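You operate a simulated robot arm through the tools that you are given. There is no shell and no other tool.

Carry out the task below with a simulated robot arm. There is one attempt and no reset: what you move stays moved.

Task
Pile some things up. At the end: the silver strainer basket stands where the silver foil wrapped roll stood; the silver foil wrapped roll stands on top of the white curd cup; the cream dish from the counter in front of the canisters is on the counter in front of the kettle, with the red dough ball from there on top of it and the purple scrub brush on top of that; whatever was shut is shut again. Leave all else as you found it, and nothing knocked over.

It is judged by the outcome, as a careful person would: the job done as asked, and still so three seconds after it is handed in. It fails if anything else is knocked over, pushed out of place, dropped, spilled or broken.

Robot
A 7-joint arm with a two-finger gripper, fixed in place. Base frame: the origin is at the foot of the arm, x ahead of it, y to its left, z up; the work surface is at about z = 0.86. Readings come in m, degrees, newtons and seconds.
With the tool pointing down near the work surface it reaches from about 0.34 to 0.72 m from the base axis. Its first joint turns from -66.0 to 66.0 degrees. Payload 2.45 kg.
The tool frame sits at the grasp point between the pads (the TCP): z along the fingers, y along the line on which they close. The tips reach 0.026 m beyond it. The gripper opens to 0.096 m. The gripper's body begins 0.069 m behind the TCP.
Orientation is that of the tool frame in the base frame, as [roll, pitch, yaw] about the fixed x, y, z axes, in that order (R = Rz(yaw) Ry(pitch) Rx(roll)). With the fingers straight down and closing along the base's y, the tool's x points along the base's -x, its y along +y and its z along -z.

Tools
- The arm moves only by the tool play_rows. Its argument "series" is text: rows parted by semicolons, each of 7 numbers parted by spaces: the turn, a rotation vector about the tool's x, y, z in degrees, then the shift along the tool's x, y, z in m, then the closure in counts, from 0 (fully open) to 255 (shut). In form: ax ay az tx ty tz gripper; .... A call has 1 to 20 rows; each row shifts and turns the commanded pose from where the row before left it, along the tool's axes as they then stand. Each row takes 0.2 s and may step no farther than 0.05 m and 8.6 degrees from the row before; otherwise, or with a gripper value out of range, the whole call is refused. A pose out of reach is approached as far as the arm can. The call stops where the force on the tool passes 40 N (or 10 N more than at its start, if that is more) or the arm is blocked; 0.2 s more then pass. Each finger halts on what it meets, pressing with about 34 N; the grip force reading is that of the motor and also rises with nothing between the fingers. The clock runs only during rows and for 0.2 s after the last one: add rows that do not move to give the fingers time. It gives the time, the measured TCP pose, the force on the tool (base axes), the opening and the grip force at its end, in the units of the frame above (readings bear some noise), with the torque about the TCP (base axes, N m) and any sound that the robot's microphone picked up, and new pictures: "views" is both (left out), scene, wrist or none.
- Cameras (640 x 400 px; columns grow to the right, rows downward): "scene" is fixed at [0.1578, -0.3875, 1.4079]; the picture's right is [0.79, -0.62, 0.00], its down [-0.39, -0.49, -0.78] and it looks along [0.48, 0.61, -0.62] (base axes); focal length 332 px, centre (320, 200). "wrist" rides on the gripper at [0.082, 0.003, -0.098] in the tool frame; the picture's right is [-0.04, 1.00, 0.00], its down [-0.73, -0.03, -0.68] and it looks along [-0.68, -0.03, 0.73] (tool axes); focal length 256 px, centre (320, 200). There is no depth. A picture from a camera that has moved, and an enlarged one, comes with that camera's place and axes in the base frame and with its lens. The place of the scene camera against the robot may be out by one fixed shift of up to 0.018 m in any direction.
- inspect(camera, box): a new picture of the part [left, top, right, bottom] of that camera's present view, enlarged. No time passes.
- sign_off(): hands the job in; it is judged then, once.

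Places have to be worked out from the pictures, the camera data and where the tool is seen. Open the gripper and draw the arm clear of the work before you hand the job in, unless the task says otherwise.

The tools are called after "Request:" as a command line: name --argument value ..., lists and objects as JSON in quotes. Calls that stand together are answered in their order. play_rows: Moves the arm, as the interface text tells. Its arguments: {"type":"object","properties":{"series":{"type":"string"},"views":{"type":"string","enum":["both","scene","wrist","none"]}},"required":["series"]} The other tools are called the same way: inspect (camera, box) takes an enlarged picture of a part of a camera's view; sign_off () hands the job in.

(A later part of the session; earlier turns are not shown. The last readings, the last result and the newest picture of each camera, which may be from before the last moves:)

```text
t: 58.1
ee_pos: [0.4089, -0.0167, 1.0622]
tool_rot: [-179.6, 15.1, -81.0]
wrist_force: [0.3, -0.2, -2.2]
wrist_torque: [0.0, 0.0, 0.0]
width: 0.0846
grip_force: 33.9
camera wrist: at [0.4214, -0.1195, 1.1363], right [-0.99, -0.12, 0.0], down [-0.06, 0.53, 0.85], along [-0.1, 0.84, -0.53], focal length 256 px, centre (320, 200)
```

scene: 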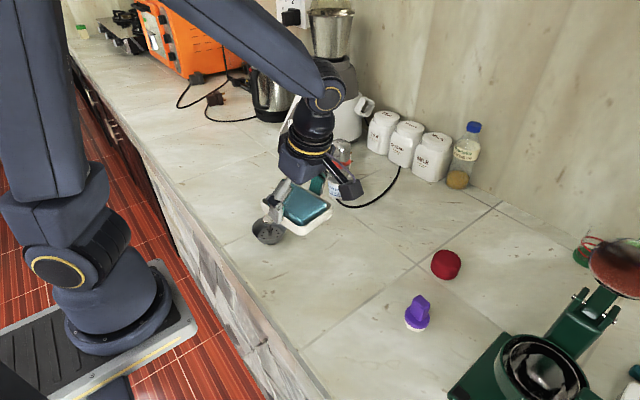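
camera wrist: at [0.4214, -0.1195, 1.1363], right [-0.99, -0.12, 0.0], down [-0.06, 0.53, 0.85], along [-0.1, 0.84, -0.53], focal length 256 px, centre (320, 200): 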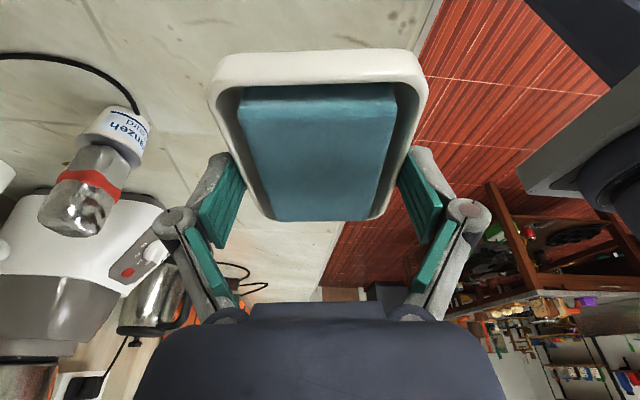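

All steady. I'll travel along the counter at this height to about (0.36, 0.48).

Request:
play_rows --series "0 0 0 -0.02 -0.0012 0.0054 255; 0 0 0 -0.0404 -0.0024 0.0108 255; 0 0 0 -0.0404 -0.0024 0.0108 255; 0 0 0 -0.0404 -0.0024 0.0108 255; 0 0 0 -0.0404 -0.0024 0.0108 255; 0 0 0 -0.0404 -0.0024 0.0108 255; 0 0 0 -0.0404 -0.0024 0.0108 255; 0 0 0 -0.0404 -0.0024 0.0108 255; 0 0 0 -0.0404 -0.0024 0.0108 255; 0 0 0 -0.0404 -0.0024 0.0108 255; 0 0 0 -0.0404 -0.0024 0.0108 255; 0 0 0 -0.0404 -0.0024 0.0108 255; 0 0 0 -0.02 -0.0012 0.0054 255; 0 0 0 0 0 0 255" --views "both"

```text
t: 61.1
ee_pos: [0.3598, 0.4817, 1.0633]
tool_rot: [-179.7, 15.0, -81.0]
wrist_force: [-0.3, -0.1, -1.0]
wrist_torque: [-0.01, -0.01, 0.01]
width: 0.0849
grip_force: 34.0
camera wrist: at [0.3718, 0.3787, 1.1377], right [-0.99, -0.12, 0.0], down [-0.06, 0.53, 0.85], along [-0.1, 0.84, -0.53], focal length 256 px, centre (320, 200)
```

scene: 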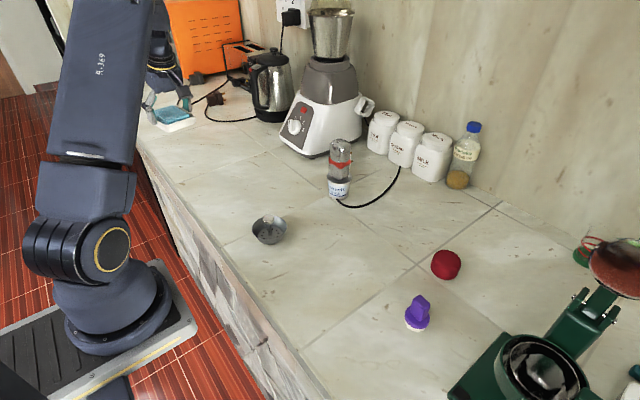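
wrist: 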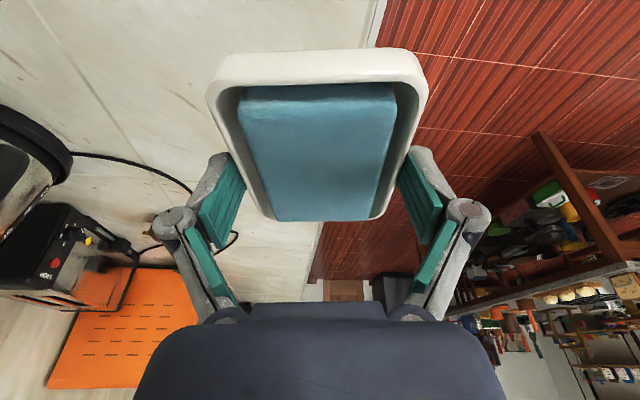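

Now I'll turn the dish about the vertical to face outward along the arm, keeping it level. Then I'll extend out and partly down toward (0.391, 0.591).

Request:
play_rows --series "2.07 0 7.73 0 0 0 255; 2.07 0 7.73 0 0 0 255; 2.07 0 7.73 0 0 0 255; 2.07 0 7.73 0 0 0 255; 2.07 0 7.73 0 0 0 255; 0.65 0 2.41 0 0 0 255; 0 0 0 -0.015 0.0068 0.0274 255; 0 0 0 -0.015 0.0068 0.0274 255; 0 0 0 -0.015 0.0068 0.0274 255; 0 0 0 -0.015 0.0068 0.0274 255; 0 0 0 -0.015 0.0069 0.0276 255; 0 0 0 0 0 0 255; 0 0 0 0 0 0 255" --views "both"

Request:
inspect --camera "scene" --box '[120, 60, 280, 160]'

```text
t: 63.9
ee_pos: [0.3916, 0.5912, 0.9496]
tool_rot: [-179.7, 15.2, -123.5]
wrist_force: [0.1, 0.2, -1.6]
wrist_torque: [-0.01, -0.01, 0.0]
width: 0.0848
grip_force: 33.9
camera wrist: at [0.331, 0.5055, 1.0225], right [-0.81, 0.58, 0.01], down [0.31, 0.43, 0.85], along [0.49, 0.69, -0.53], focal length 256 px, centre (320, 200)
```

scene: 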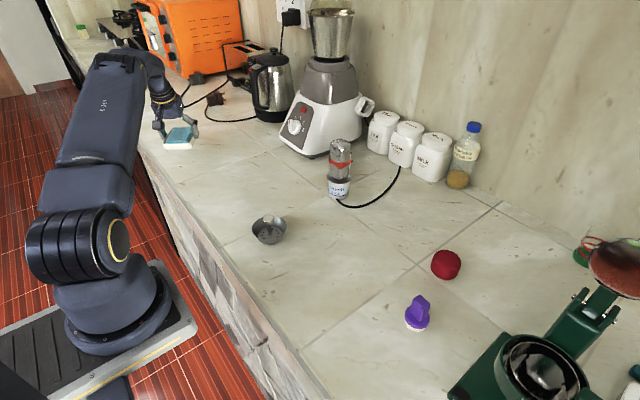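
wrist: 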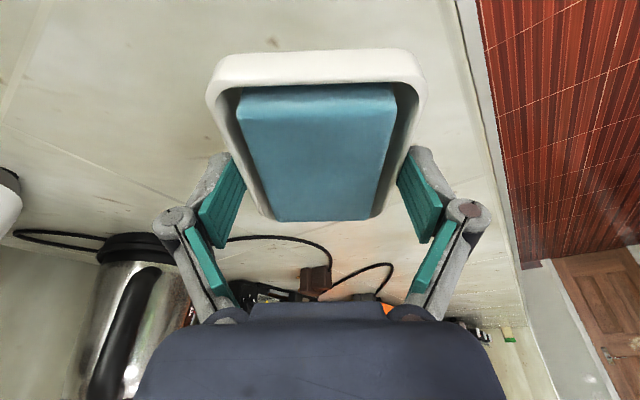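

```text
4.00 times, centred on (200, 110) of scene
camera zoom: at [0.1578, -0.3875, 1.4079], right [0.79, -0.62, 0.0], down [-0.39, -0.49, -0.78], along [0.48, 0.61, -0.62], focal length 1329 px, centre (800, 560)
```

zoom: 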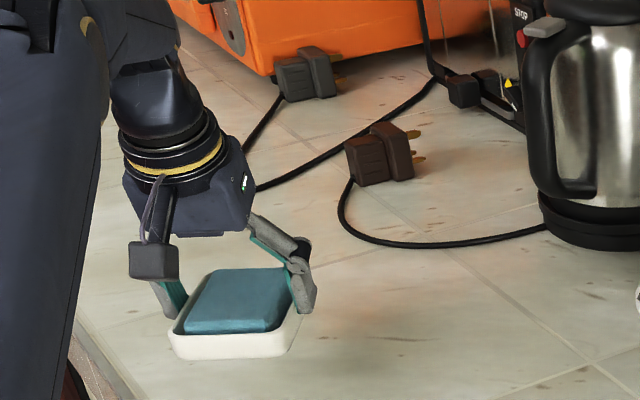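

The dish is level over clear counter in front of the kettle, well away from the cables and edge. I'll lower it to just above the surface.

Request:
play_rows --series "0 0 0 0.005 0 0.0187 255; 0 0 0 0.005 0 0.0187 255; 0 0 0 0.0035 0 0.013 255; 0 0 0 0 0 0 255; 0 0 0 0 0 0 255" --views "none"

Request:
play_rows --series "0 0 0 0.0004 0 0.0014 255; 0 0 0 0.0004 0 0.0014 255; 0 0 0 0 0 0 255" --views "none"

```text
t: 65.1
ee_pos: [0.3913, 0.5924, 0.8979]
tool_rot: [-179.6, 15.2, -123.5]
wrist_force: [-0.4, 0.2, -1.0]
wrist_torque: [-0.01, 0.0, -0.01]
width: 0.0847
grip_force: 34.3
```

```text
t: 65.9
ee_pos: [0.3909, 0.5918, 0.8952]
tool_rot: [-179.7, 15.2, -123.5]
wrist_force: [-0.6, -0.2, -1.6]
wrist_torque: [-0.02, 0.0, 0.01]
width: 0.0846
grip_force: 34.1
```

No contact yet at TCP z ≈ 0.895, so I'll continue in small steps.

Request:
play_rows --series "0 0 0 0.0003 0 0.001 255; 0 0 0 0.0003 0 0.001 255; 0 0 0 0 0 0 255" --views "none"

Request:
play_rows --series "0 0 0 0.0003 0 0.001 255; 0 0 0 0 0 0 255" --views "none"

```text
t: 66.7
ee_pos: [0.3909, 0.5915, 0.8934]
tool_rot: [-179.8, 15.3, -123.5]
wrist_force: [-0.8, 0.3, -1.6]
wrist_torque: [0.02, 0.0, 0.01]
width: 0.0846
grip_force: 34.0
```

```text
t: 67.3
ee_pos: [0.3908, 0.5928, 0.8921]
tool_rot: [-179.7, 15.4, -123.4]
wrist_force: [0.8, -0.2, -1.6]
wrist_torque: [-0.02, -0.01, 0.01]
width: 0.0841
grip_force: 34.0
```

Request:
play_rows --series "0 0 0 0.0003 0 0.001 255; 0 0 0 0 0 0 255" --views "none"

Request:
play_rows --series "0 0 0 0.0003 0 0.001 255; 0 0 0 0 0 0 255" --views "both"

```text
t: 67.9
ee_pos: [0.3904, 0.5914, 0.8909]
tool_rot: [-179.7, 15.4, -123.4]
wrist_force: [0.9, 0.0, 3.0]
wrist_torque: [-0.35, -0.07, 0.03]
width: 0.0844
grip_force: 33.9
```

```text
t: 68.5
ee_pos: [0.3911, 0.5918, 0.8915]
tool_rot: [-179.7, 15.3, -123.5]
wrist_force: [-2.1, -5.4, 15.1]
wrist_torque: [-0.41, 0.31, -0.1]
width: 0.0849
grip_force: 34.2
camera wrist: at [0.3299, 0.5063, 0.9644], right [-0.81, 0.58, 0.01], down [0.31, 0.42, 0.85], along [0.49, 0.69, -0.53], focal length 256 px, centre (320, 200)
```

scene: 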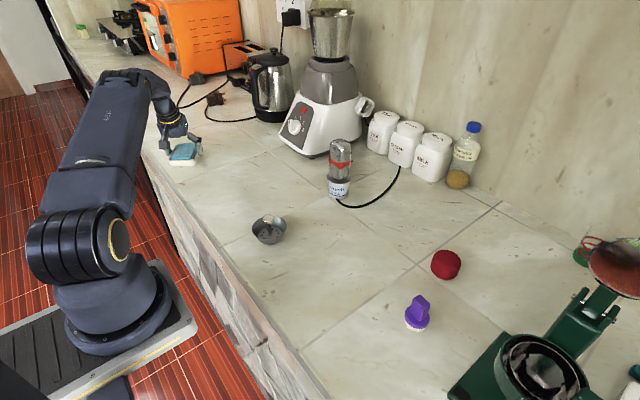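
wrist: 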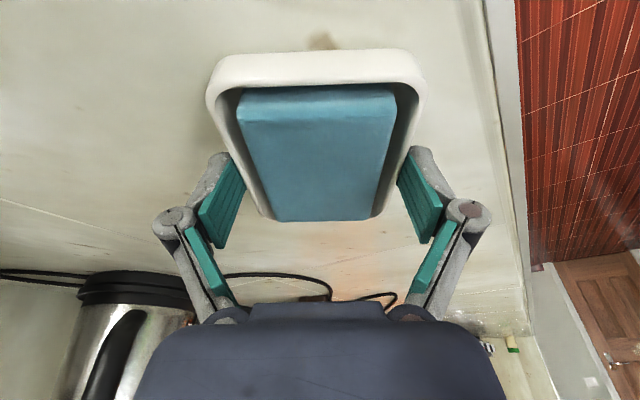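

The dish is on the surface with about 15 N of press. I'll open and then lift straight up.

Request:
play_rows --series "0 0 0 -0.0001 0 -0.0005 200; 0 0 0 0 0 0 100; 0 0 0 0 0 0 30; 0 0 0 0 0 0 0; 0 0 0 0 0 0 0; 0 0 0 -0.0026 0 -0.0097 0; 0 0 0 -0.0052 0 -0.0193 0; 0 0 0 -0.0091 0 -0.0338 0; 0 0 0 -0.0091 0 -0.0338 0; 0 0 0 0 0 0 0" --views "both"

Request:
inspect --camera "scene" --box '[120, 60, 280, 190]'

Request:
inspect --camera "wrist" --box '[200, 0, 440, 150]'

```text
t: 70.7
ee_pos: [0.3903, 0.5922, 0.9909]
tool_rot: [-179.8, 15.2, -123.4]
wrist_force: [-0.8, 0.3, -0.6]
wrist_torque: [0.02, -0.03, 0.02]
width: 0.0959
grip_force: 0.1
camera wrist: at [0.3296, 0.506, 1.0641], right [-0.81, 0.58, 0.01], down [0.31, 0.43, 0.85], along [0.49, 0.69, -0.53], focal length 256 px, centre (320, 200)
```

scene: 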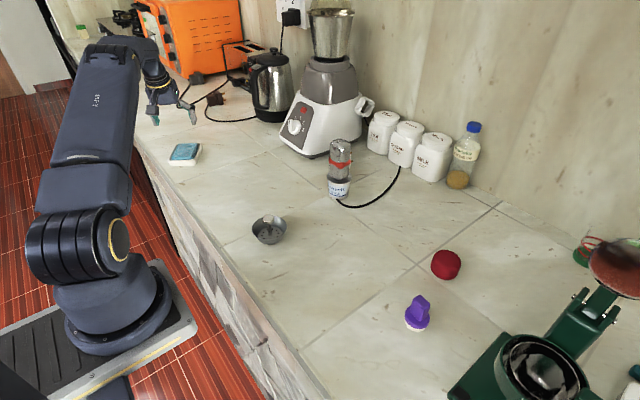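
wrist: 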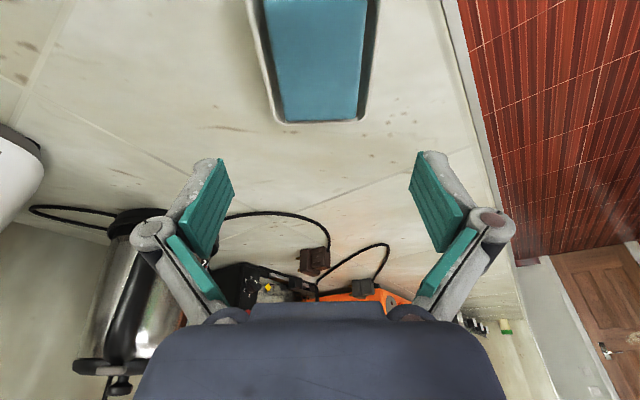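

```text
3.08 times, centred on (200, 125) of scene
camera zoom: at [0.1578, -0.3875, 1.4079], right [0.79, -0.62, 0.0], down [-0.39, -0.49, -0.78], along [0.48, 0.61, -0.62], focal length 1022 px, centre (689, 431)
```

zoom: 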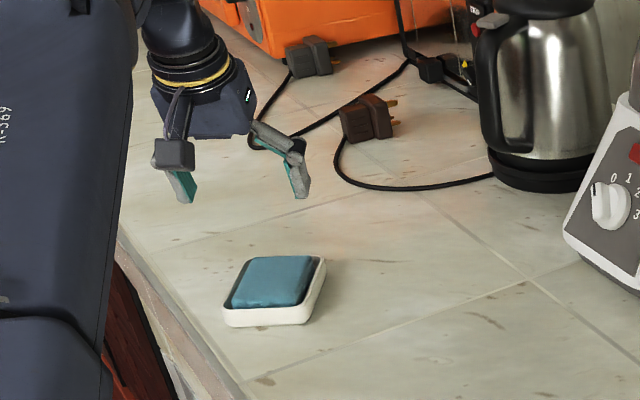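

```text
2.67 times, centred on (320, 75) of wrist
camera zoom: at [0.3296, 0.506, 1.0641], right [-0.81, 0.58, 0.01], down [0.31, 0.43, 0.85], along [0.49, 0.69, -0.53], focal length 683 px, centre (320, 533)
```

zoom: 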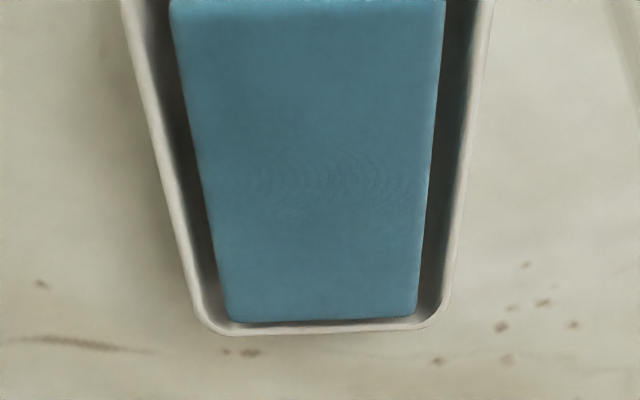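

The dish is set down neatly in front of the kettle. Next is the ball: I'll retract up and inward and swing round to the ball's azimuth (about -17°), keeping the outward tilt.

Request:
play_rows --series "0 0 0 0.03 0 -0.0258 0; 0 0 0 0.03 0 -0.0258 0; 0 0 0 0.03 0 -0.0258 0; 0 0 0 0.03 0 -0.0258 0; 0 0 0 0.03 0 -0.0258 0; 0 0 0 0.03 0 -0.0258 0; 0 0 0 0.03 0 -0.0258 0; 1.42 0 5.31 0.001 -0.043 0 0; 1.42 0 5.31 0.002 -0.043 0 0; 1.42 0 5.31 0.002 -0.043 0 0; 1.42 0 5.31 0.002 -0.043 0 0; 1.42 0 5.31 0.002 -0.043 0 0; 1.42 0 5.31 0.002 -0.043 0 0; 0 0 0 0 0 0 0" --views "scene"

```text
t: 73.7
ee_pos: [0.4168, 0.1872, 1.1071]
tool_rot: [180.0, 15.4, -156.6]
wrist_force: [-0.6, 1.1, 0.0]
wrist_torque: [0.02, 0.03, -0.03]
width: 0.0957
grip_force: 0.0
```

scene: 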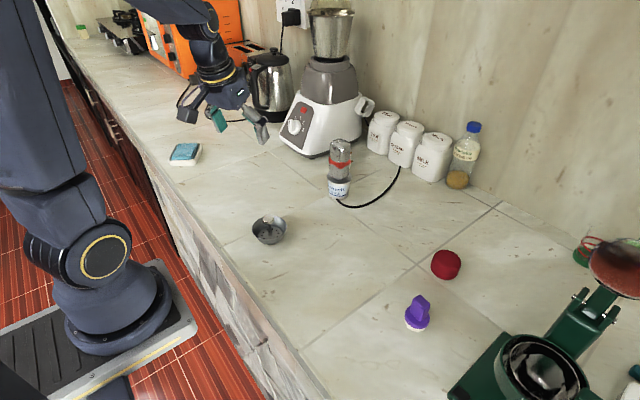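

On track. I'll continue the swing to the ball's azimuth.

Request:
play_rows --series "1.42 0 5.31 0.002 -0.043 0 0; 1.42 0 5.31 0.002 -0.043 0 0; 1.42 0 5.31 0.002 -0.043 0 0; 1.42 0 5.31 0.002 -0.043 0 0; 1.42 0 5.31 0.002 -0.043 0 0; 1.42 0 5.31 0.002 -0.043 0 0; 1.42 0 5.31 0.002 -0.043 0 0; 0.39 0 1.45 0 -0.012 0 0; 0 0 0 -0.0339 0 0.028 0; 0 0 0 -0.0339 0 0.028 0; 0 0 0 0 0 0 0" --views "both"

```text
t: 76.1
ee_pos: [0.5171, -0.1373, 1.0677]
tool_rot: [179.9, 15.3, 163.5]
wrist_force: [-0.3, 0.5, 0.2]
wrist_torque: [0.0, 0.02, 0.01]
width: 0.096
grip_force: 0.1
camera wrist: at [0.4171, -0.105, 1.1407], right [0.32, 0.95, 0.01], down [0.5, -0.18, 0.85], along [0.81, -0.26, -0.53], focal length 256 px, centre (320, 200)
```

scene: 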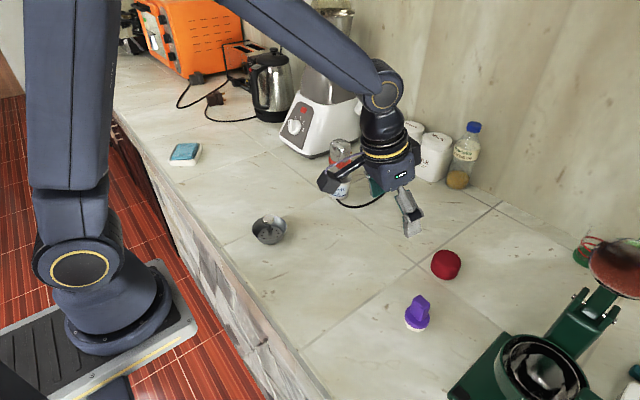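
wrist: 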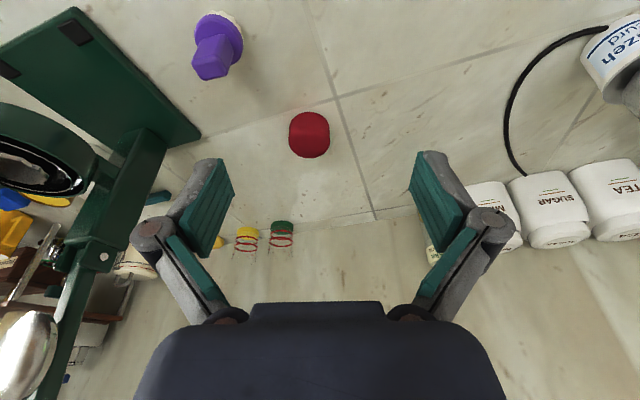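

The ball shows near (0.646, -0.195) and the brush is in view too. I'll enlarge both.

Request:
inspect --camera "wrist" --box '[260, 90, 360, 180]'

Request:
inspect --camera "wrist" --box '[160, 0, 280, 100]'

Request:
inspect --camera "scene" --box '[380, 220, 500, 350]'

```text
4.44 times, centred on (310, 135) of wrist
camera zoom: at [0.4171, -0.105, 1.1407], right [0.32, 0.95, 0.01], down [0.5, -0.18, 0.85], along [0.81, -0.26, -0.53], focal length 1138 px, centre (364, 489)
```

zoom: 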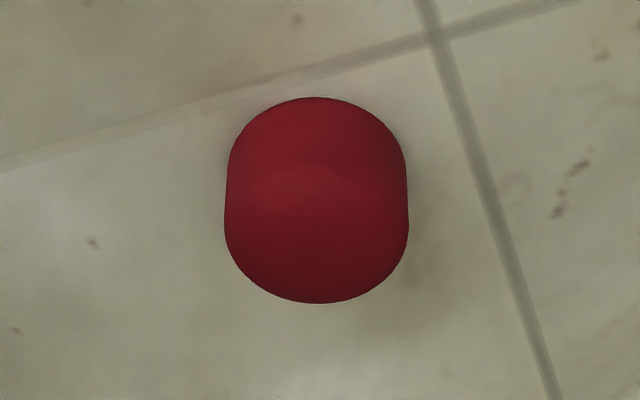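

```text
4.00 times, centred on (220, 50) of wrist
camera zoom: at [0.4171, -0.105, 1.1407], right [0.32, 0.95, 0.01], down [0.5, -0.18, 0.85], along [0.81, -0.26, -0.53], focal length 1024 px, centre (720, 800)
```

zoom: 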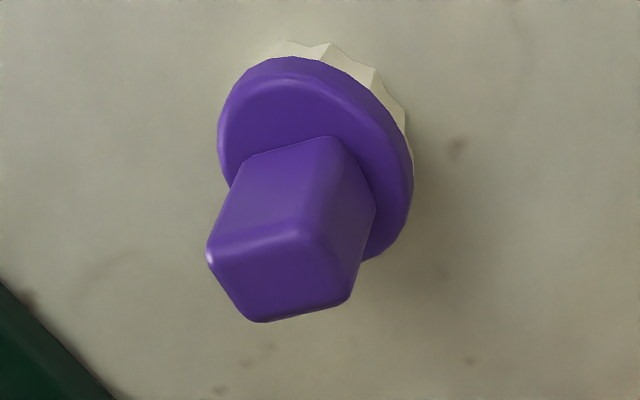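

```text
3.08 times, centred on (440, 285) of scene
camera zoom: at [0.1578, -0.3875, 1.4079], right [0.79, -0.62, 0.0], down [-0.39, -0.49, -0.78], along [0.48, 0.61, -0.62], focal length 1022 px, centre (-49, -62)
```

zoom: 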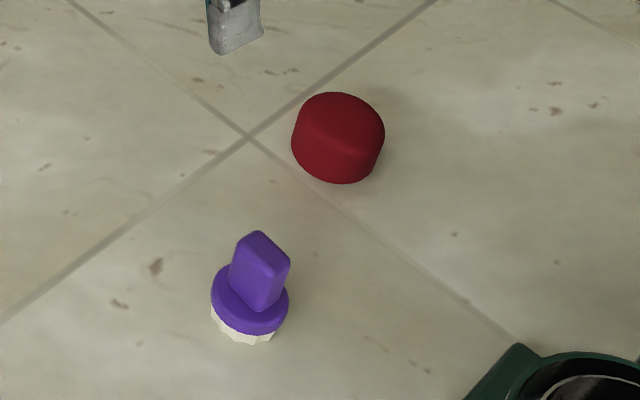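

The "ball" is a short rounded cylinder, about 0.055–0.06 m across and 0.04 m high with a flat-ish top, centred near (0.651, -0.196). I'll move to a hover just above it to verify.

Request:
play_rows --series "0 0 0 -0.0267 -0.0046 0.0339 0; 0 0 0 -0.0267 -0.0046 0.0339 0; 0 0 0 -0.0267 -0.0046 0.0339 0; 0 0 0 -0.0268 -0.0045 0.034 0; 0 0 0 0 0 0 0; 0 0 0 0 0 0 0" --views "both"

Request:
inspect --camera "wrist" --box '[200, 60, 440, 220]'

Request:
inspect --camera "scene" --box '[400, 200, 500, 300]'

```text
t: 77.5
ee_pos: [0.6457, -0.1983, 0.9619]
tool_rot: [179.8, 15.2, 163.5]
wrist_force: [0.5, 0.3, 0.7]
wrist_torque: [-0.03, -0.01, 0.0]
width: 0.0962
grip_force: 0.2
camera wrist: at [0.5451, -0.1648, 1.0363], right [0.32, 0.95, 0.01], down [0.5, -0.18, 0.85], along [0.81, -0.26, -0.53], focal length 256 px, centre (320, 200)
```

scene: 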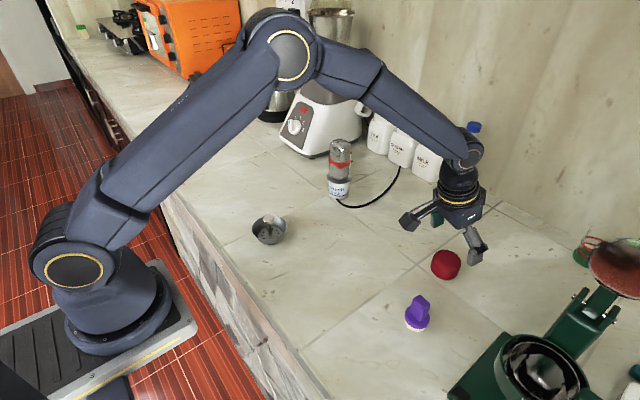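
wrist: 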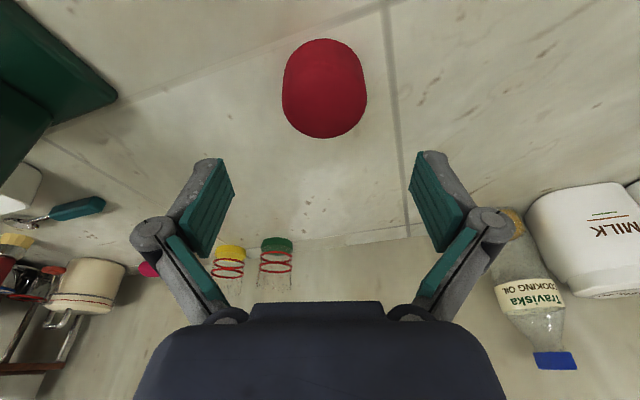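

```text
2.50 times, centred on (320, 140) of wrist
camera zoom: at [0.5451, -0.1648, 1.0363], right [0.32, 0.95, 0.01], down [0.5, -0.18, 0.85], along [0.81, -0.26, -0.53], focal length 640 px, centre (320, 350)
```

zoom: 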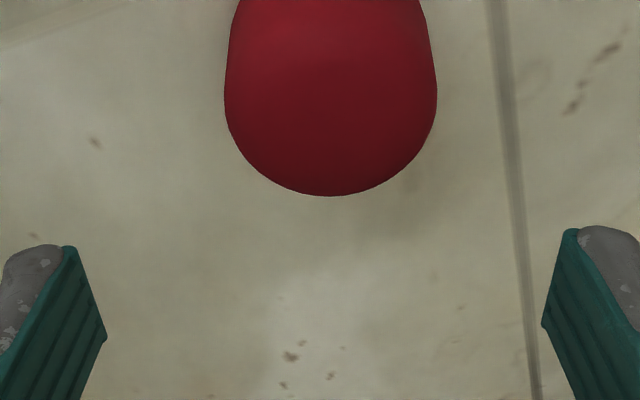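

```text
4.00 times, centred on (450, 250) of scene
camera zoom: at [0.1578, -0.3875, 1.4079], right [0.79, -0.62, 0.0], down [-0.39, -0.49, -0.78], along [0.48, 0.61, -0.62], focal length 1329 px, centre (-200, 0)
```

zoom: 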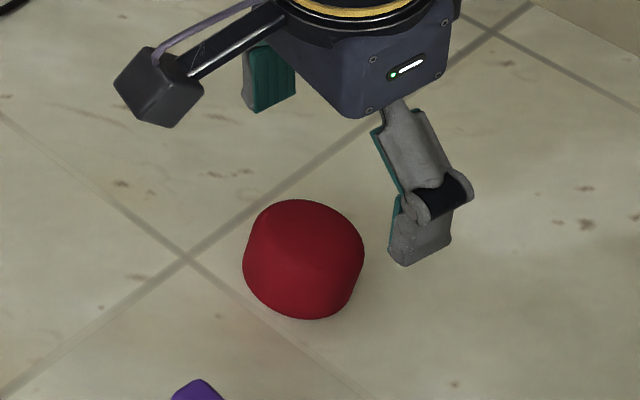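

Ball centre refined to (0.652, -0.197) with its top near z 0.90; it lies about 3 mm to one side of the tool. I'll correct and descend around it to z ≈ 0.894.

Request:
play_rows --series "0 0 0 0.0052 0.0015 0.0221 0; 0 0 0 0.0052 0.0015 0.0221 0; 0 0 0 0.0052 0 0.022 0; 0 0 0 0 0 0 0; 0 0 0 0 0 0 0" --views "both"

Request:
inspect --camera "scene" --box '[400, 200, 500, 300]'

```text
t: 78.7
ee_pos: [0.6458, -0.1958, 0.8951]
tool_rot: [179.8, 15.3, 163.4]
wrist_force: [0.1, -0.8, 0.8]
wrist_torque: [-0.03, 0.0, -0.03]
width: 0.096
grip_force: 0.1
camera wrist: at [0.5463, -0.1627, 0.9688], right [0.32, 0.95, 0.01], down [0.5, -0.18, 0.85], along [0.81, -0.26, -0.53], focal length 256 px, centre (320, 200)
```

scene: 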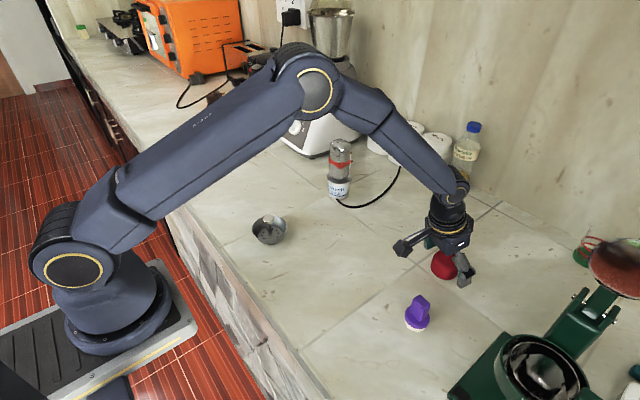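
wrist: 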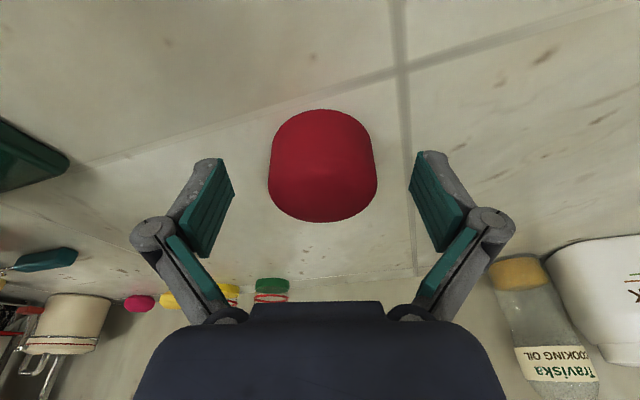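

```text
4.00 times, centred on (450, 250) of scene
camera zoom: at [0.1578, -0.3875, 1.4079], right [0.79, -0.62, 0.0], down [-0.39, -0.49, -0.78], along [0.48, 0.61, -0.62], focal length 1329 px, centre (-200, 0)
```

zoom: 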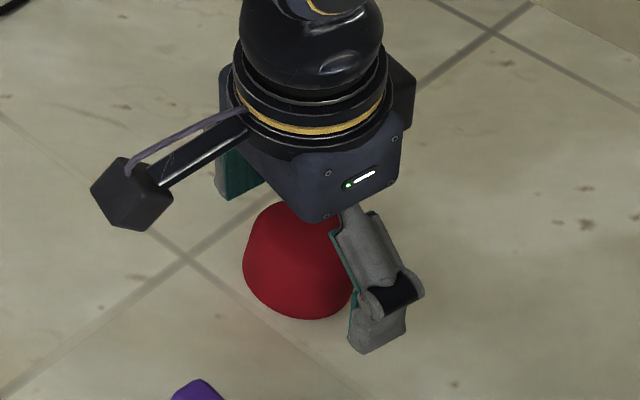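

The ball is centred between the pads. Closing on it.

Request:
play_rows --series "0 0 0 0 0 0 50; 0 0 0 0 0 0 90; 0 0 0 0 0 0 120; 0 0 0 0 0 0 255; 0 0 0 0 0 0 255; 0 0 0 0 0 0 255" --views "wrist"

```text
t: 80.1
ee_pos: [0.6465, -0.1952, 0.8952]
tool_rot: [179.8, 15.3, 163.5]
wrist_force: [-0.5, 0.9, 3.1]
wrist_torque: [-0.06, 0.03, -0.03]
width: 0.0529
grip_force: 33.8
camera wrist: at [0.5464, -0.1626, 0.9691], right [0.32, 0.95, 0.01], down [0.5, -0.18, 0.85], along [0.81, -0.26, -0.53], focal length 256 px, centre (320, 200)
```

wrist: 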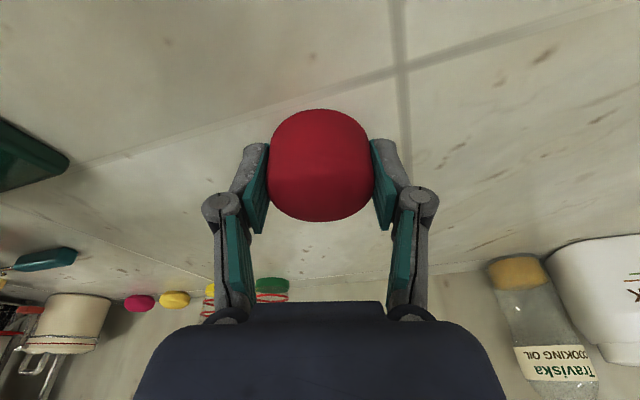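

Gripped at 0.053 m. Test lift.

Request:
play_rows --series "0 0 0 -0.0026 0 -0.0097 255; 0 0 0 -0.0052 0 -0.0193 255; 0 0 0 -0.0078 0 -0.029 255; 0 0 0 -0.0078 0 -0.029 255; 0 0 0 0 0 0 255" --views "both"

Request:
inspect --camera "scene" --box '[390, 170, 510, 290]'

```text
t: 81.3
ee_pos: [0.6438, -0.195, 0.9858]
tool_rot: [179.8, 15.3, 163.4]
wrist_force: [-0.7, -0.8, -1.3]
wrist_torque: [0.01, 0.0, 0.0]
width: 0.0529
grip_force: 33.8
camera wrist: at [0.5447, -0.1622, 1.0597], right [0.32, 0.95, 0.01], down [0.5, -0.18, 0.85], along [0.81, -0.26, -0.53], focal length 256 px, centre (320, 200)
```

scene: 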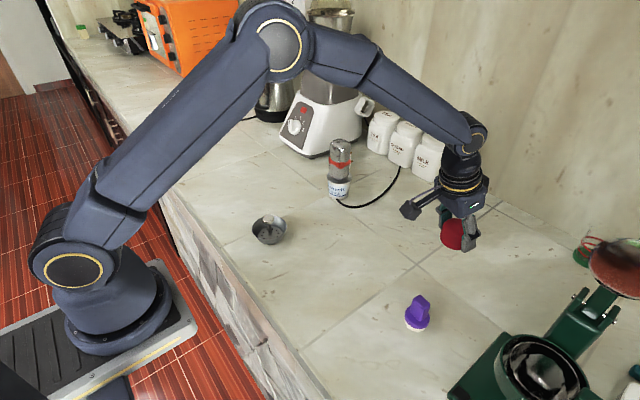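
wrist: 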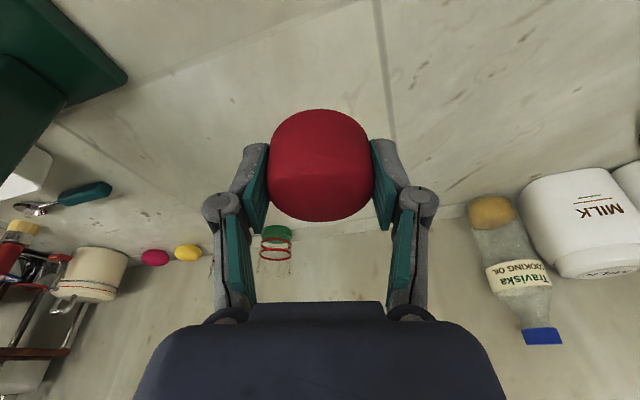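

```text
3.33 times, centred on (450, 230) of scene
camera zoom: at [0.1578, -0.3875, 1.4079], right [0.79, -0.62, 0.0], down [-0.39, -0.49, -0.78], along [0.48, 0.61, -0.62], focal length 1107 px, centre (-113, 100)
```

zoom: 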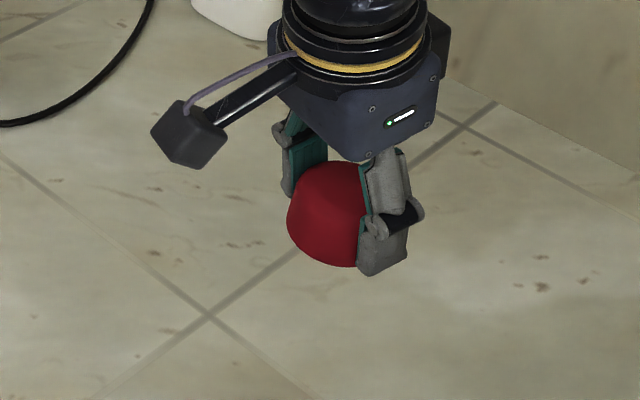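

The ball is held securely. I'll retract up and inward and swing round toward the dish, keeping the tilt so the ball stays level.

Request:
play_rows --series "0 0 0 0.0143 0 -0.0142 255; 0 0 0 0.0286 0 -0.0284 255; 0 0 0 0.0286 0 -0.0284 255; 0 0 0 0.0286 0 -0.0284 255; 0 0 0 0.0286 0 -0.0284 255; 0 0 0 0.0286 0 -0.0284 255; 0 0 0 0.0143 0 -0.0142 255; -0.8 0 -2.9 0.001 0.023 0 255; -1.42 0 -5.31 0.002 0.043 0 255; -1.42 0 -5.31 0.002 0.043 0 255; -1.42 0 -5.31 0.002 0.043 0 255; -1.42 0 -5.31 0.002 0.043 0 255; -1.42 0 -5.31 0.002 0.043 0 255; -1.42 0 -5.31 0.002 0.043 0 255; 0 0 0 0 0 0 255" --views "both"

```text
t: 84.5
ee_pos: [0.4356, 0.1416, 1.1033]
tool_rot: [180.0, 15.3, -160.5]
wrist_force: [-0.2, 0.5, -1.3]
wrist_torque: [0.01, 0.02, 0.02]
width: 0.0531
grip_force: 34.2
camera wrist: at [0.3361, 0.1097, 1.1762], right [-0.3, 0.95, 0.01], down [0.51, 0.15, 0.85], along [0.81, 0.26, -0.53], focal length 256 px, centre (320, 200)
```

scene: 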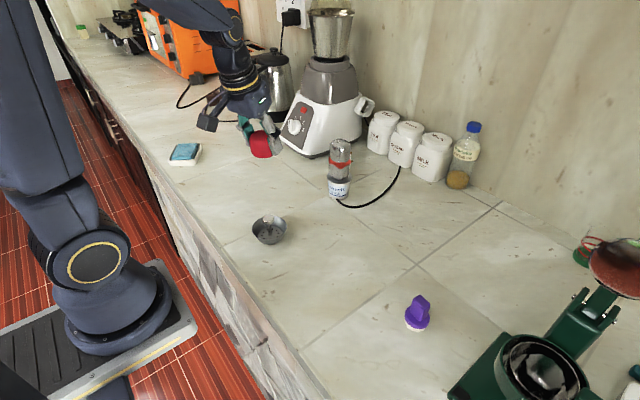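
wrist: 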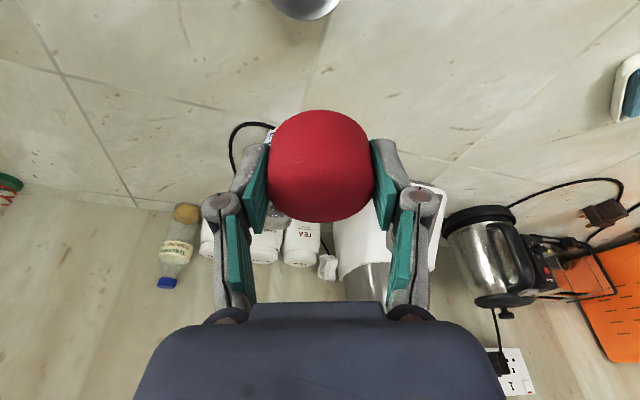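

Steady. I'll continue the swing to yaw -123.5.

Request:
play_rows --series "-1.42 0 -5.31 0.002 0.043 0 255; -1.42 0 -5.31 0.002 0.043 0 255; -1.42 0 -5.31 0.002 0.043 0 255; -1.42 0 -5.31 0.002 0.043 0 255; -1.42 0 -5.31 0.002 0.043 0 255; -1.42 0 -5.31 0.002 0.043 0 255; -1.03 0 -3.86 0.001 0.031 0 255; 0 0 0 0 0 0 255; 0 0 0 0 0 0 255" --views "both"

```text
t: 86.5
ee_pos: [0.2634, 0.3672, 1.1004]
tool_rot: [-179.8, 15.3, -123.5]
wrist_force: [-0.5, 0.3, -0.9]
wrist_torque: [0.02, 0.01, -0.02]
width: 0.053
grip_force: 33.7
camera wrist: at [0.2007, 0.2813, 1.1727], right [-0.81, 0.58, 0.01], down [0.31, 0.43, 0.85], along [0.49, 0.69, -0.53], focal length 256 px, centre (320, 200)
```

scene: 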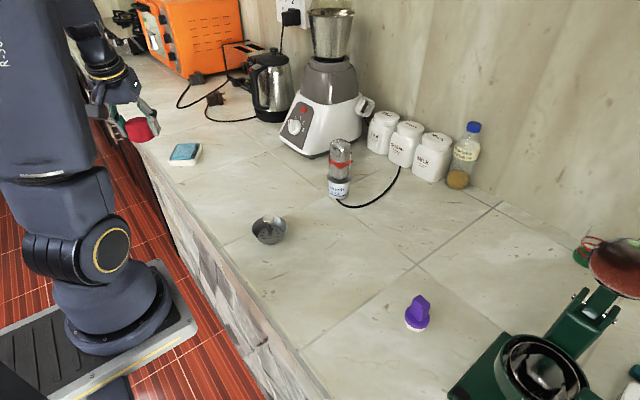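
wrist: 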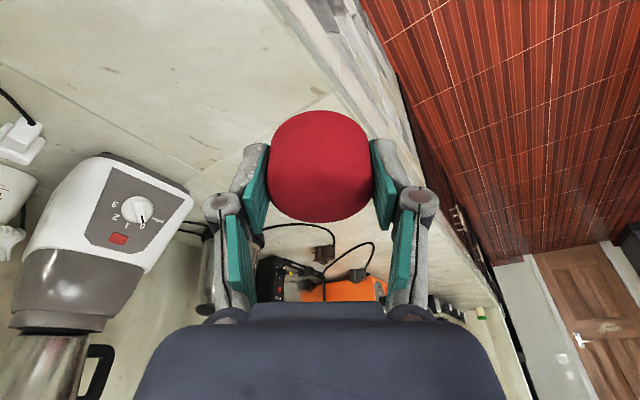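

Now I'll extend outward to hover over the dish with the ball about 5 cm above the soap.

Request:
play_rows --series "0 0 0 -0.0308 0.0026 0.0255 255; 0 0 0 -0.0308 0.0026 0.0255 255; 0 0 0 -0.0308 0.0026 0.0255 255; 0 0 0 -0.0308 0.0026 0.0255 255; 0 0 0 -0.0308 0.0026 0.0255 255; 0 0 0 -0.0308 0.0026 0.0255 255; 0 0 0 -0.0307 0.0024 0.0252 255; 0 0 0 0 0 0 255; 0 0 0 0 0 0 255" --views "both"

Request:
inspect --camera "wrist" --box '[200, 0, 440, 150]'

Request:
inspect --camera "scene" --box '[130, 60, 270, 190]'

```text
t: 88.5
ee_pos: [0.3873, 0.5895, 0.9804]
tool_rot: [-179.6, 15.3, -123.4]
wrist_force: [0.3, -0.3, -1.0]
wrist_torque: [0.01, 0.0, 0.02]
width: 0.053
grip_force: 34.2
camera wrist: at [0.3263, 0.5048, 1.0549], right [-0.81, 0.58, 0.01], down [0.31, 0.43, 0.85], along [0.49, 0.69, -0.53], focal length 256 px, centre (320, 200)
```

scene: 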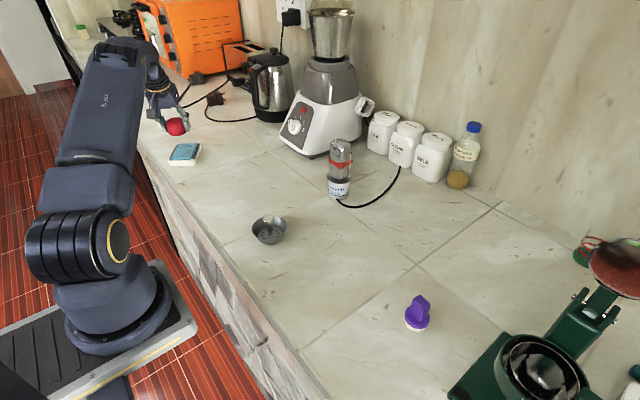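
wrist: 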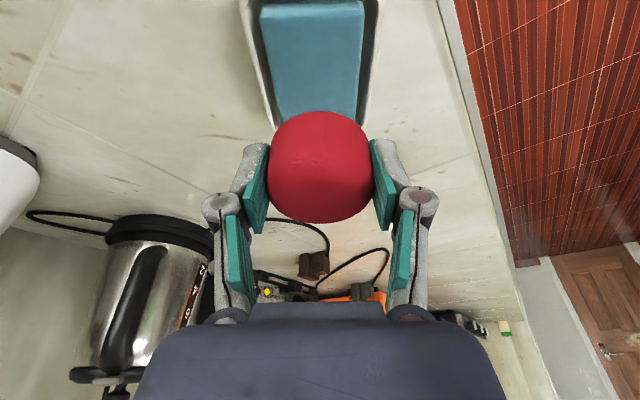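

```text
2.67 times, centred on (320, 75) of wrist
camera zoom: at [0.3263, 0.5048, 1.0549], right [-0.81, 0.58, 0.01], down [0.31, 0.43, 0.85], along [0.49, 0.69, -0.53], focal length 683 px, centre (320, 533)
```

zoom: 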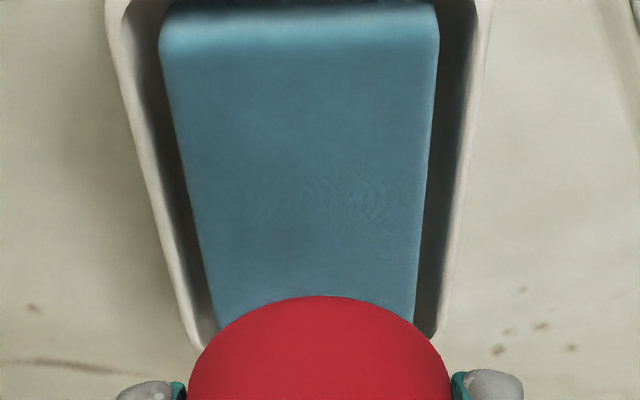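

```text
3.08 times, centred on (200, 125) of scene
camera zoom: at [0.1578, -0.3875, 1.4079], right [0.79, -0.62, 0.0], down [-0.39, -0.49, -0.78], along [0.48, 0.61, -0.62], focal length 1022 px, centre (689, 431)
```

zoom: 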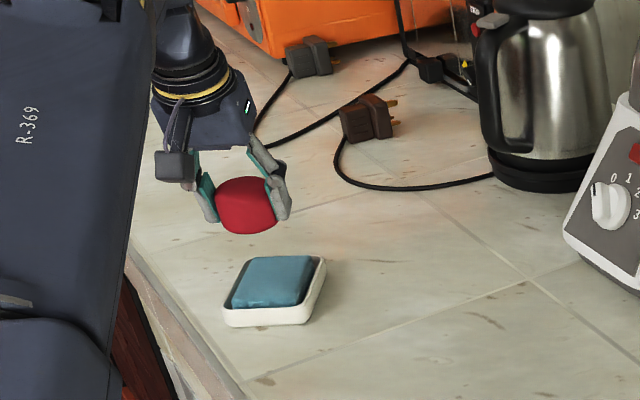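

The soap centre is about 4 mm closer in and 2.5 mm to the side of where the ball hangs. I'll correct that while lowering to about 6 mm above the soap.

Request:
play_rows --series "0 0 0 0.0051 -0.0009 0.0138 255; 0 0 0 0.0051 -0.0008 0.0138 255; 0 0 0 0.0051 -0.0008 0.0138 255; 0 0 0 0 0 0 255; 0 0 0 0 0 0 255" --views "both"

Request:
inspect --camera "wrist" --box '[200, 20, 440, 170]'

Request:
inspect --camera "scene" --box '[150, 100, 230, 180]'

```text
t: 89.7
ee_pos: [0.3875, 0.5842, 0.9396]
tool_rot: [-179.8, 15.3, -123.6]
wrist_force: [-0.8, -0.4, -0.9]
wrist_torque: [-0.01, 0.01, 0.01]
width: 0.0531
grip_force: 33.7
camera wrist: at [0.3269, 0.4994, 1.0124], right [-0.81, 0.58, 0.01], down [0.31, 0.43, 0.85], along [0.49, 0.69, -0.53], focal length 256 px, centre (320, 200)
```

scene: 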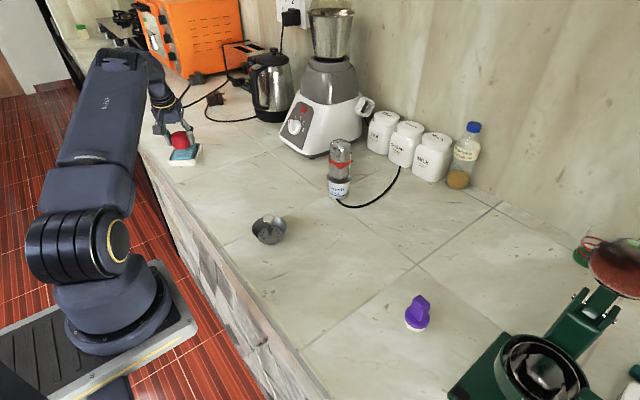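
wrist: 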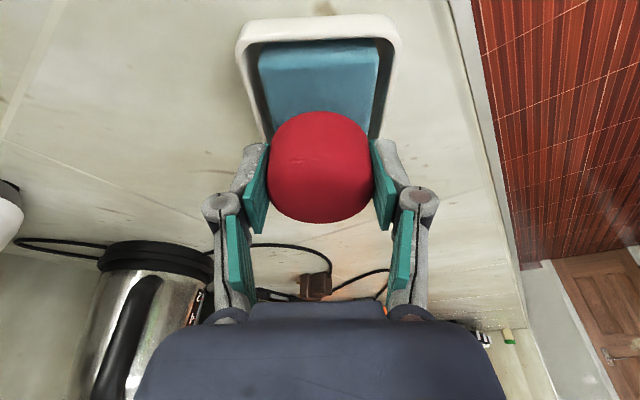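

```text
2.67 times, centred on (320, 95) of wrist
camera zoom: at [0.3269, 0.4994, 1.0124], right [-0.81, 0.58, 0.01], down [0.31, 0.43, 0.85], along [0.49, 0.69, -0.53], focal length 683 px, centre (320, 480)
```

zoom: 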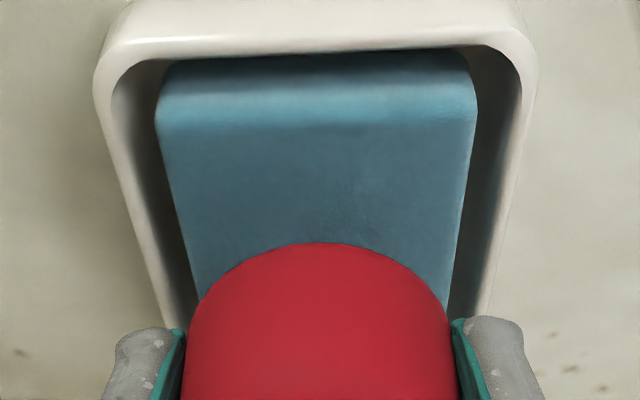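

```text
5.00 times, centred on (190, 140) of scene
camera zoom: at [0.1578, -0.3875, 1.4079], right [0.79, -0.62, 0.0], down [-0.39, -0.49, -0.78], along [0.48, 0.61, -0.62], focal length 1661 px, centre (970, 500)
```

zoom: 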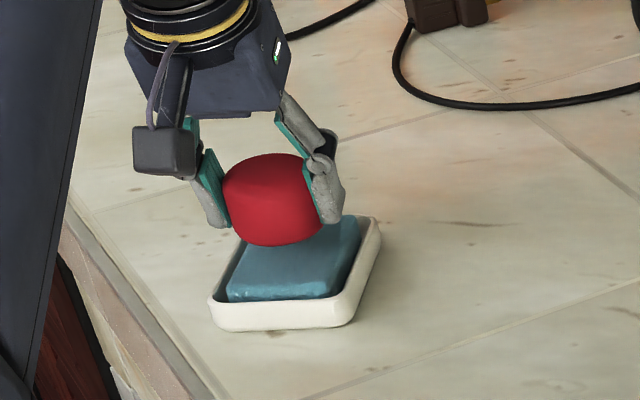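

The ball is centred over the soap both ways. I'll lower in small steps and watch for contact.

Request:
play_rows --series "0 0 0 0.0008 0 0.0029 255; 0 0 0 0 0 0 255" --views "none"

Request:
play_rows --series "0 0 0 0.0005 0 0.0019 255; 0 0 0 0 0 0 255" --views "none"

Request:
play_rows --series "0 0 0 0.0004 0 0.0014 255; 0 0 0 0 0 0 255" --views "none"

```text
t: 90.3
ee_pos: [0.3878, 0.5831, 0.9359]
tool_rot: [-179.7, 15.3, -123.5]
wrist_force: [0.4, 0.4, -0.8]
wrist_torque: [-0.01, 0.01, -0.03]
width: 0.0529
grip_force: 33.4
```

```text
t: 90.9
ee_pos: [0.3879, 0.5838, 0.9344]
tool_rot: [-179.6, 15.3, -123.4]
wrist_force: [0.6, -0.2, -1.0]
wrist_torque: [-0.01, -0.01, -0.04]
width: 0.0532
grip_force: 34.2
```

```text
t: 91.5
ee_pos: [0.3868, 0.5837, 0.9325]
tool_rot: [-179.6, 15.3, -123.5]
wrist_force: [0.0, 0.3, -0.7]
wrist_torque: [-0.01, -0.02, 0.01]
width: 0.0529
grip_force: 33.8
```

No contact yet at TCP z ≈ 0.9325. I'll continue in 1–1.5 mm steps.

Request:
play_rows --series "0 0 0 0.0004 0 0.0014 255; 0 0 0 0 0 0 255" --views "none"

Request:
play_rows --series "0 0 0 0.0004 0 0.0014 255; 0 0 0 0 0 0 255" --views "none"

Request:
play_rows --series "0 0 0 0.0003 0 0.001 255; 0 0 0 0 0 0 255" --views "wrist"

```text
t: 92.1
ee_pos: [0.388, 0.583, 0.9309]
tool_rot: [-179.8, 15.3, -123.3]
wrist_force: [0.2, -0.4, -1.5]
wrist_torque: [-0.02, -0.01, -0.02]
width: 0.0531
grip_force: 33.9
```

```text
t: 92.7
ee_pos: [0.3878, 0.5833, 0.9307]
tool_rot: [-179.8, 15.3, -123.4]
wrist_force: [0.7, 0.2, -0.9]
wrist_torque: [0.01, 0.02, 0.01]
width: 0.0532
grip_force: 34.0
```

```text
t: 93.3
ee_pos: [0.389, 0.5838, 0.9291]
tool_rot: [-179.8, 15.3, -123.5]
wrist_force: [0.1, -0.2, -1.0]
wrist_torque: [-0.03, 0.0, -0.01]
width: 0.0531
grip_force: 34.5
camera wrist: at [0.3271, 0.4981, 1.0023], right [-0.81, 0.58, 0.01], down [0.31, 0.43, 0.85], along [0.49, 0.69, -0.53], focal length 256 px, centre (320, 200)
```

wrist: 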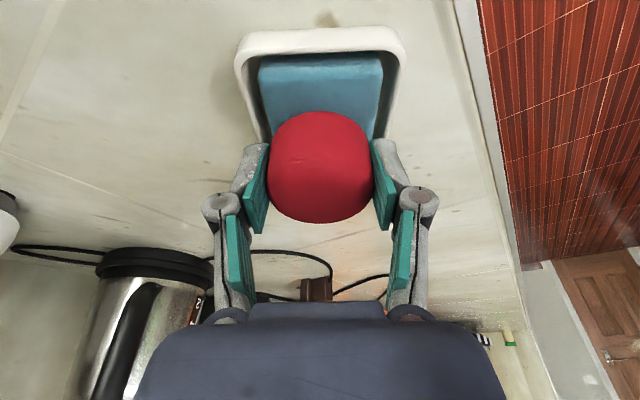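

Request:
play_rows --series "0 0 0 0.0004 0 0.0014 255; 0 0 0 0 0 0 255" --views "none"

Request:
play_rows --series "0 0 0 0.0004 0 0.0014 255; 0 0 0 0 0 0 255" --views "none"

Request:
inspect --camera "scene" --box '[150, 100, 230, 180]'

```text
t: 93.9
ee_pos: [0.3891, 0.5829, 0.9274]
tool_rot: [-179.7, 15.3, -123.4]
wrist_force: [0.8, -0.8, -1.6]
wrist_torque: [-0.01, 0.01, 0.0]
width: 0.0529
grip_force: 33.8
```

```text
t: 94.5
ee_pos: [0.3884, 0.5835, 0.9261]
tool_rot: [-179.7, 15.3, -123.5]
wrist_force: [0.2, -0.1, -1.2]
wrist_torque: [0.01, -0.01, 0.0]
width: 0.0531
grip_force: 33.9
```

```text
5.00 times, centred on (190, 140) of scene
camera zoom: at [0.1578, -0.3875, 1.4079], right [0.79, -0.62, 0.0], down [-0.39, -0.49, -0.78], along [0.48, 0.61, -0.62], focal length 1661 px, centre (970, 500)
```

zoom: 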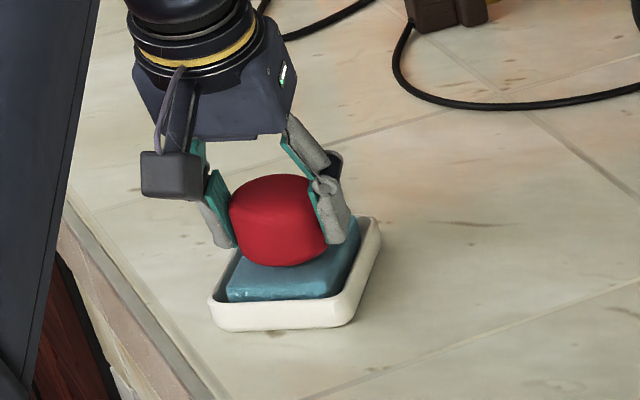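

Request:
play_rows --series "0 0 0 0.0004 0 0.0014 255; 0 0 0 0 0 0 255" --views "none"

Request:
play_rows --series "0 0 0 0.0004 0 0.0014 255; 0 0 0 0 0 0 255" --views "none"

Request:
play_rows --series "0 0 0 0.0004 0 0.0014 255; 0 0 0 0 0 0 255" --views "none"

```text
t: 95.1
ee_pos: [0.3873, 0.5841, 0.9248]
tool_rot: [-179.7, 15.3, -123.4]
wrist_force: [0.9, 0.1, -0.4]
wrist_torque: [0.0, -0.02, 0.03]
width: 0.0529
grip_force: 34.5
```

```text
t: 95.7
ee_pos: [0.3884, 0.5837, 0.9234]
tool_rot: [-179.7, 15.2, -123.6]
wrist_force: [-0.4, -0.4, 1.5]
wrist_torque: [0.02, 0.01, 0.0]
width: 0.0528
grip_force: 33.9
```

```text
t: 96.3
ee_pos: [0.3875, 0.5845, 0.9234]
tool_rot: [-179.8, 15.5, -123.5]
wrist_force: [-2.0, -4.3, 14.6]
wrist_torque: [-0.02, 0.29, 0.07]
width: 0.0528
grip_force: 33.8
```

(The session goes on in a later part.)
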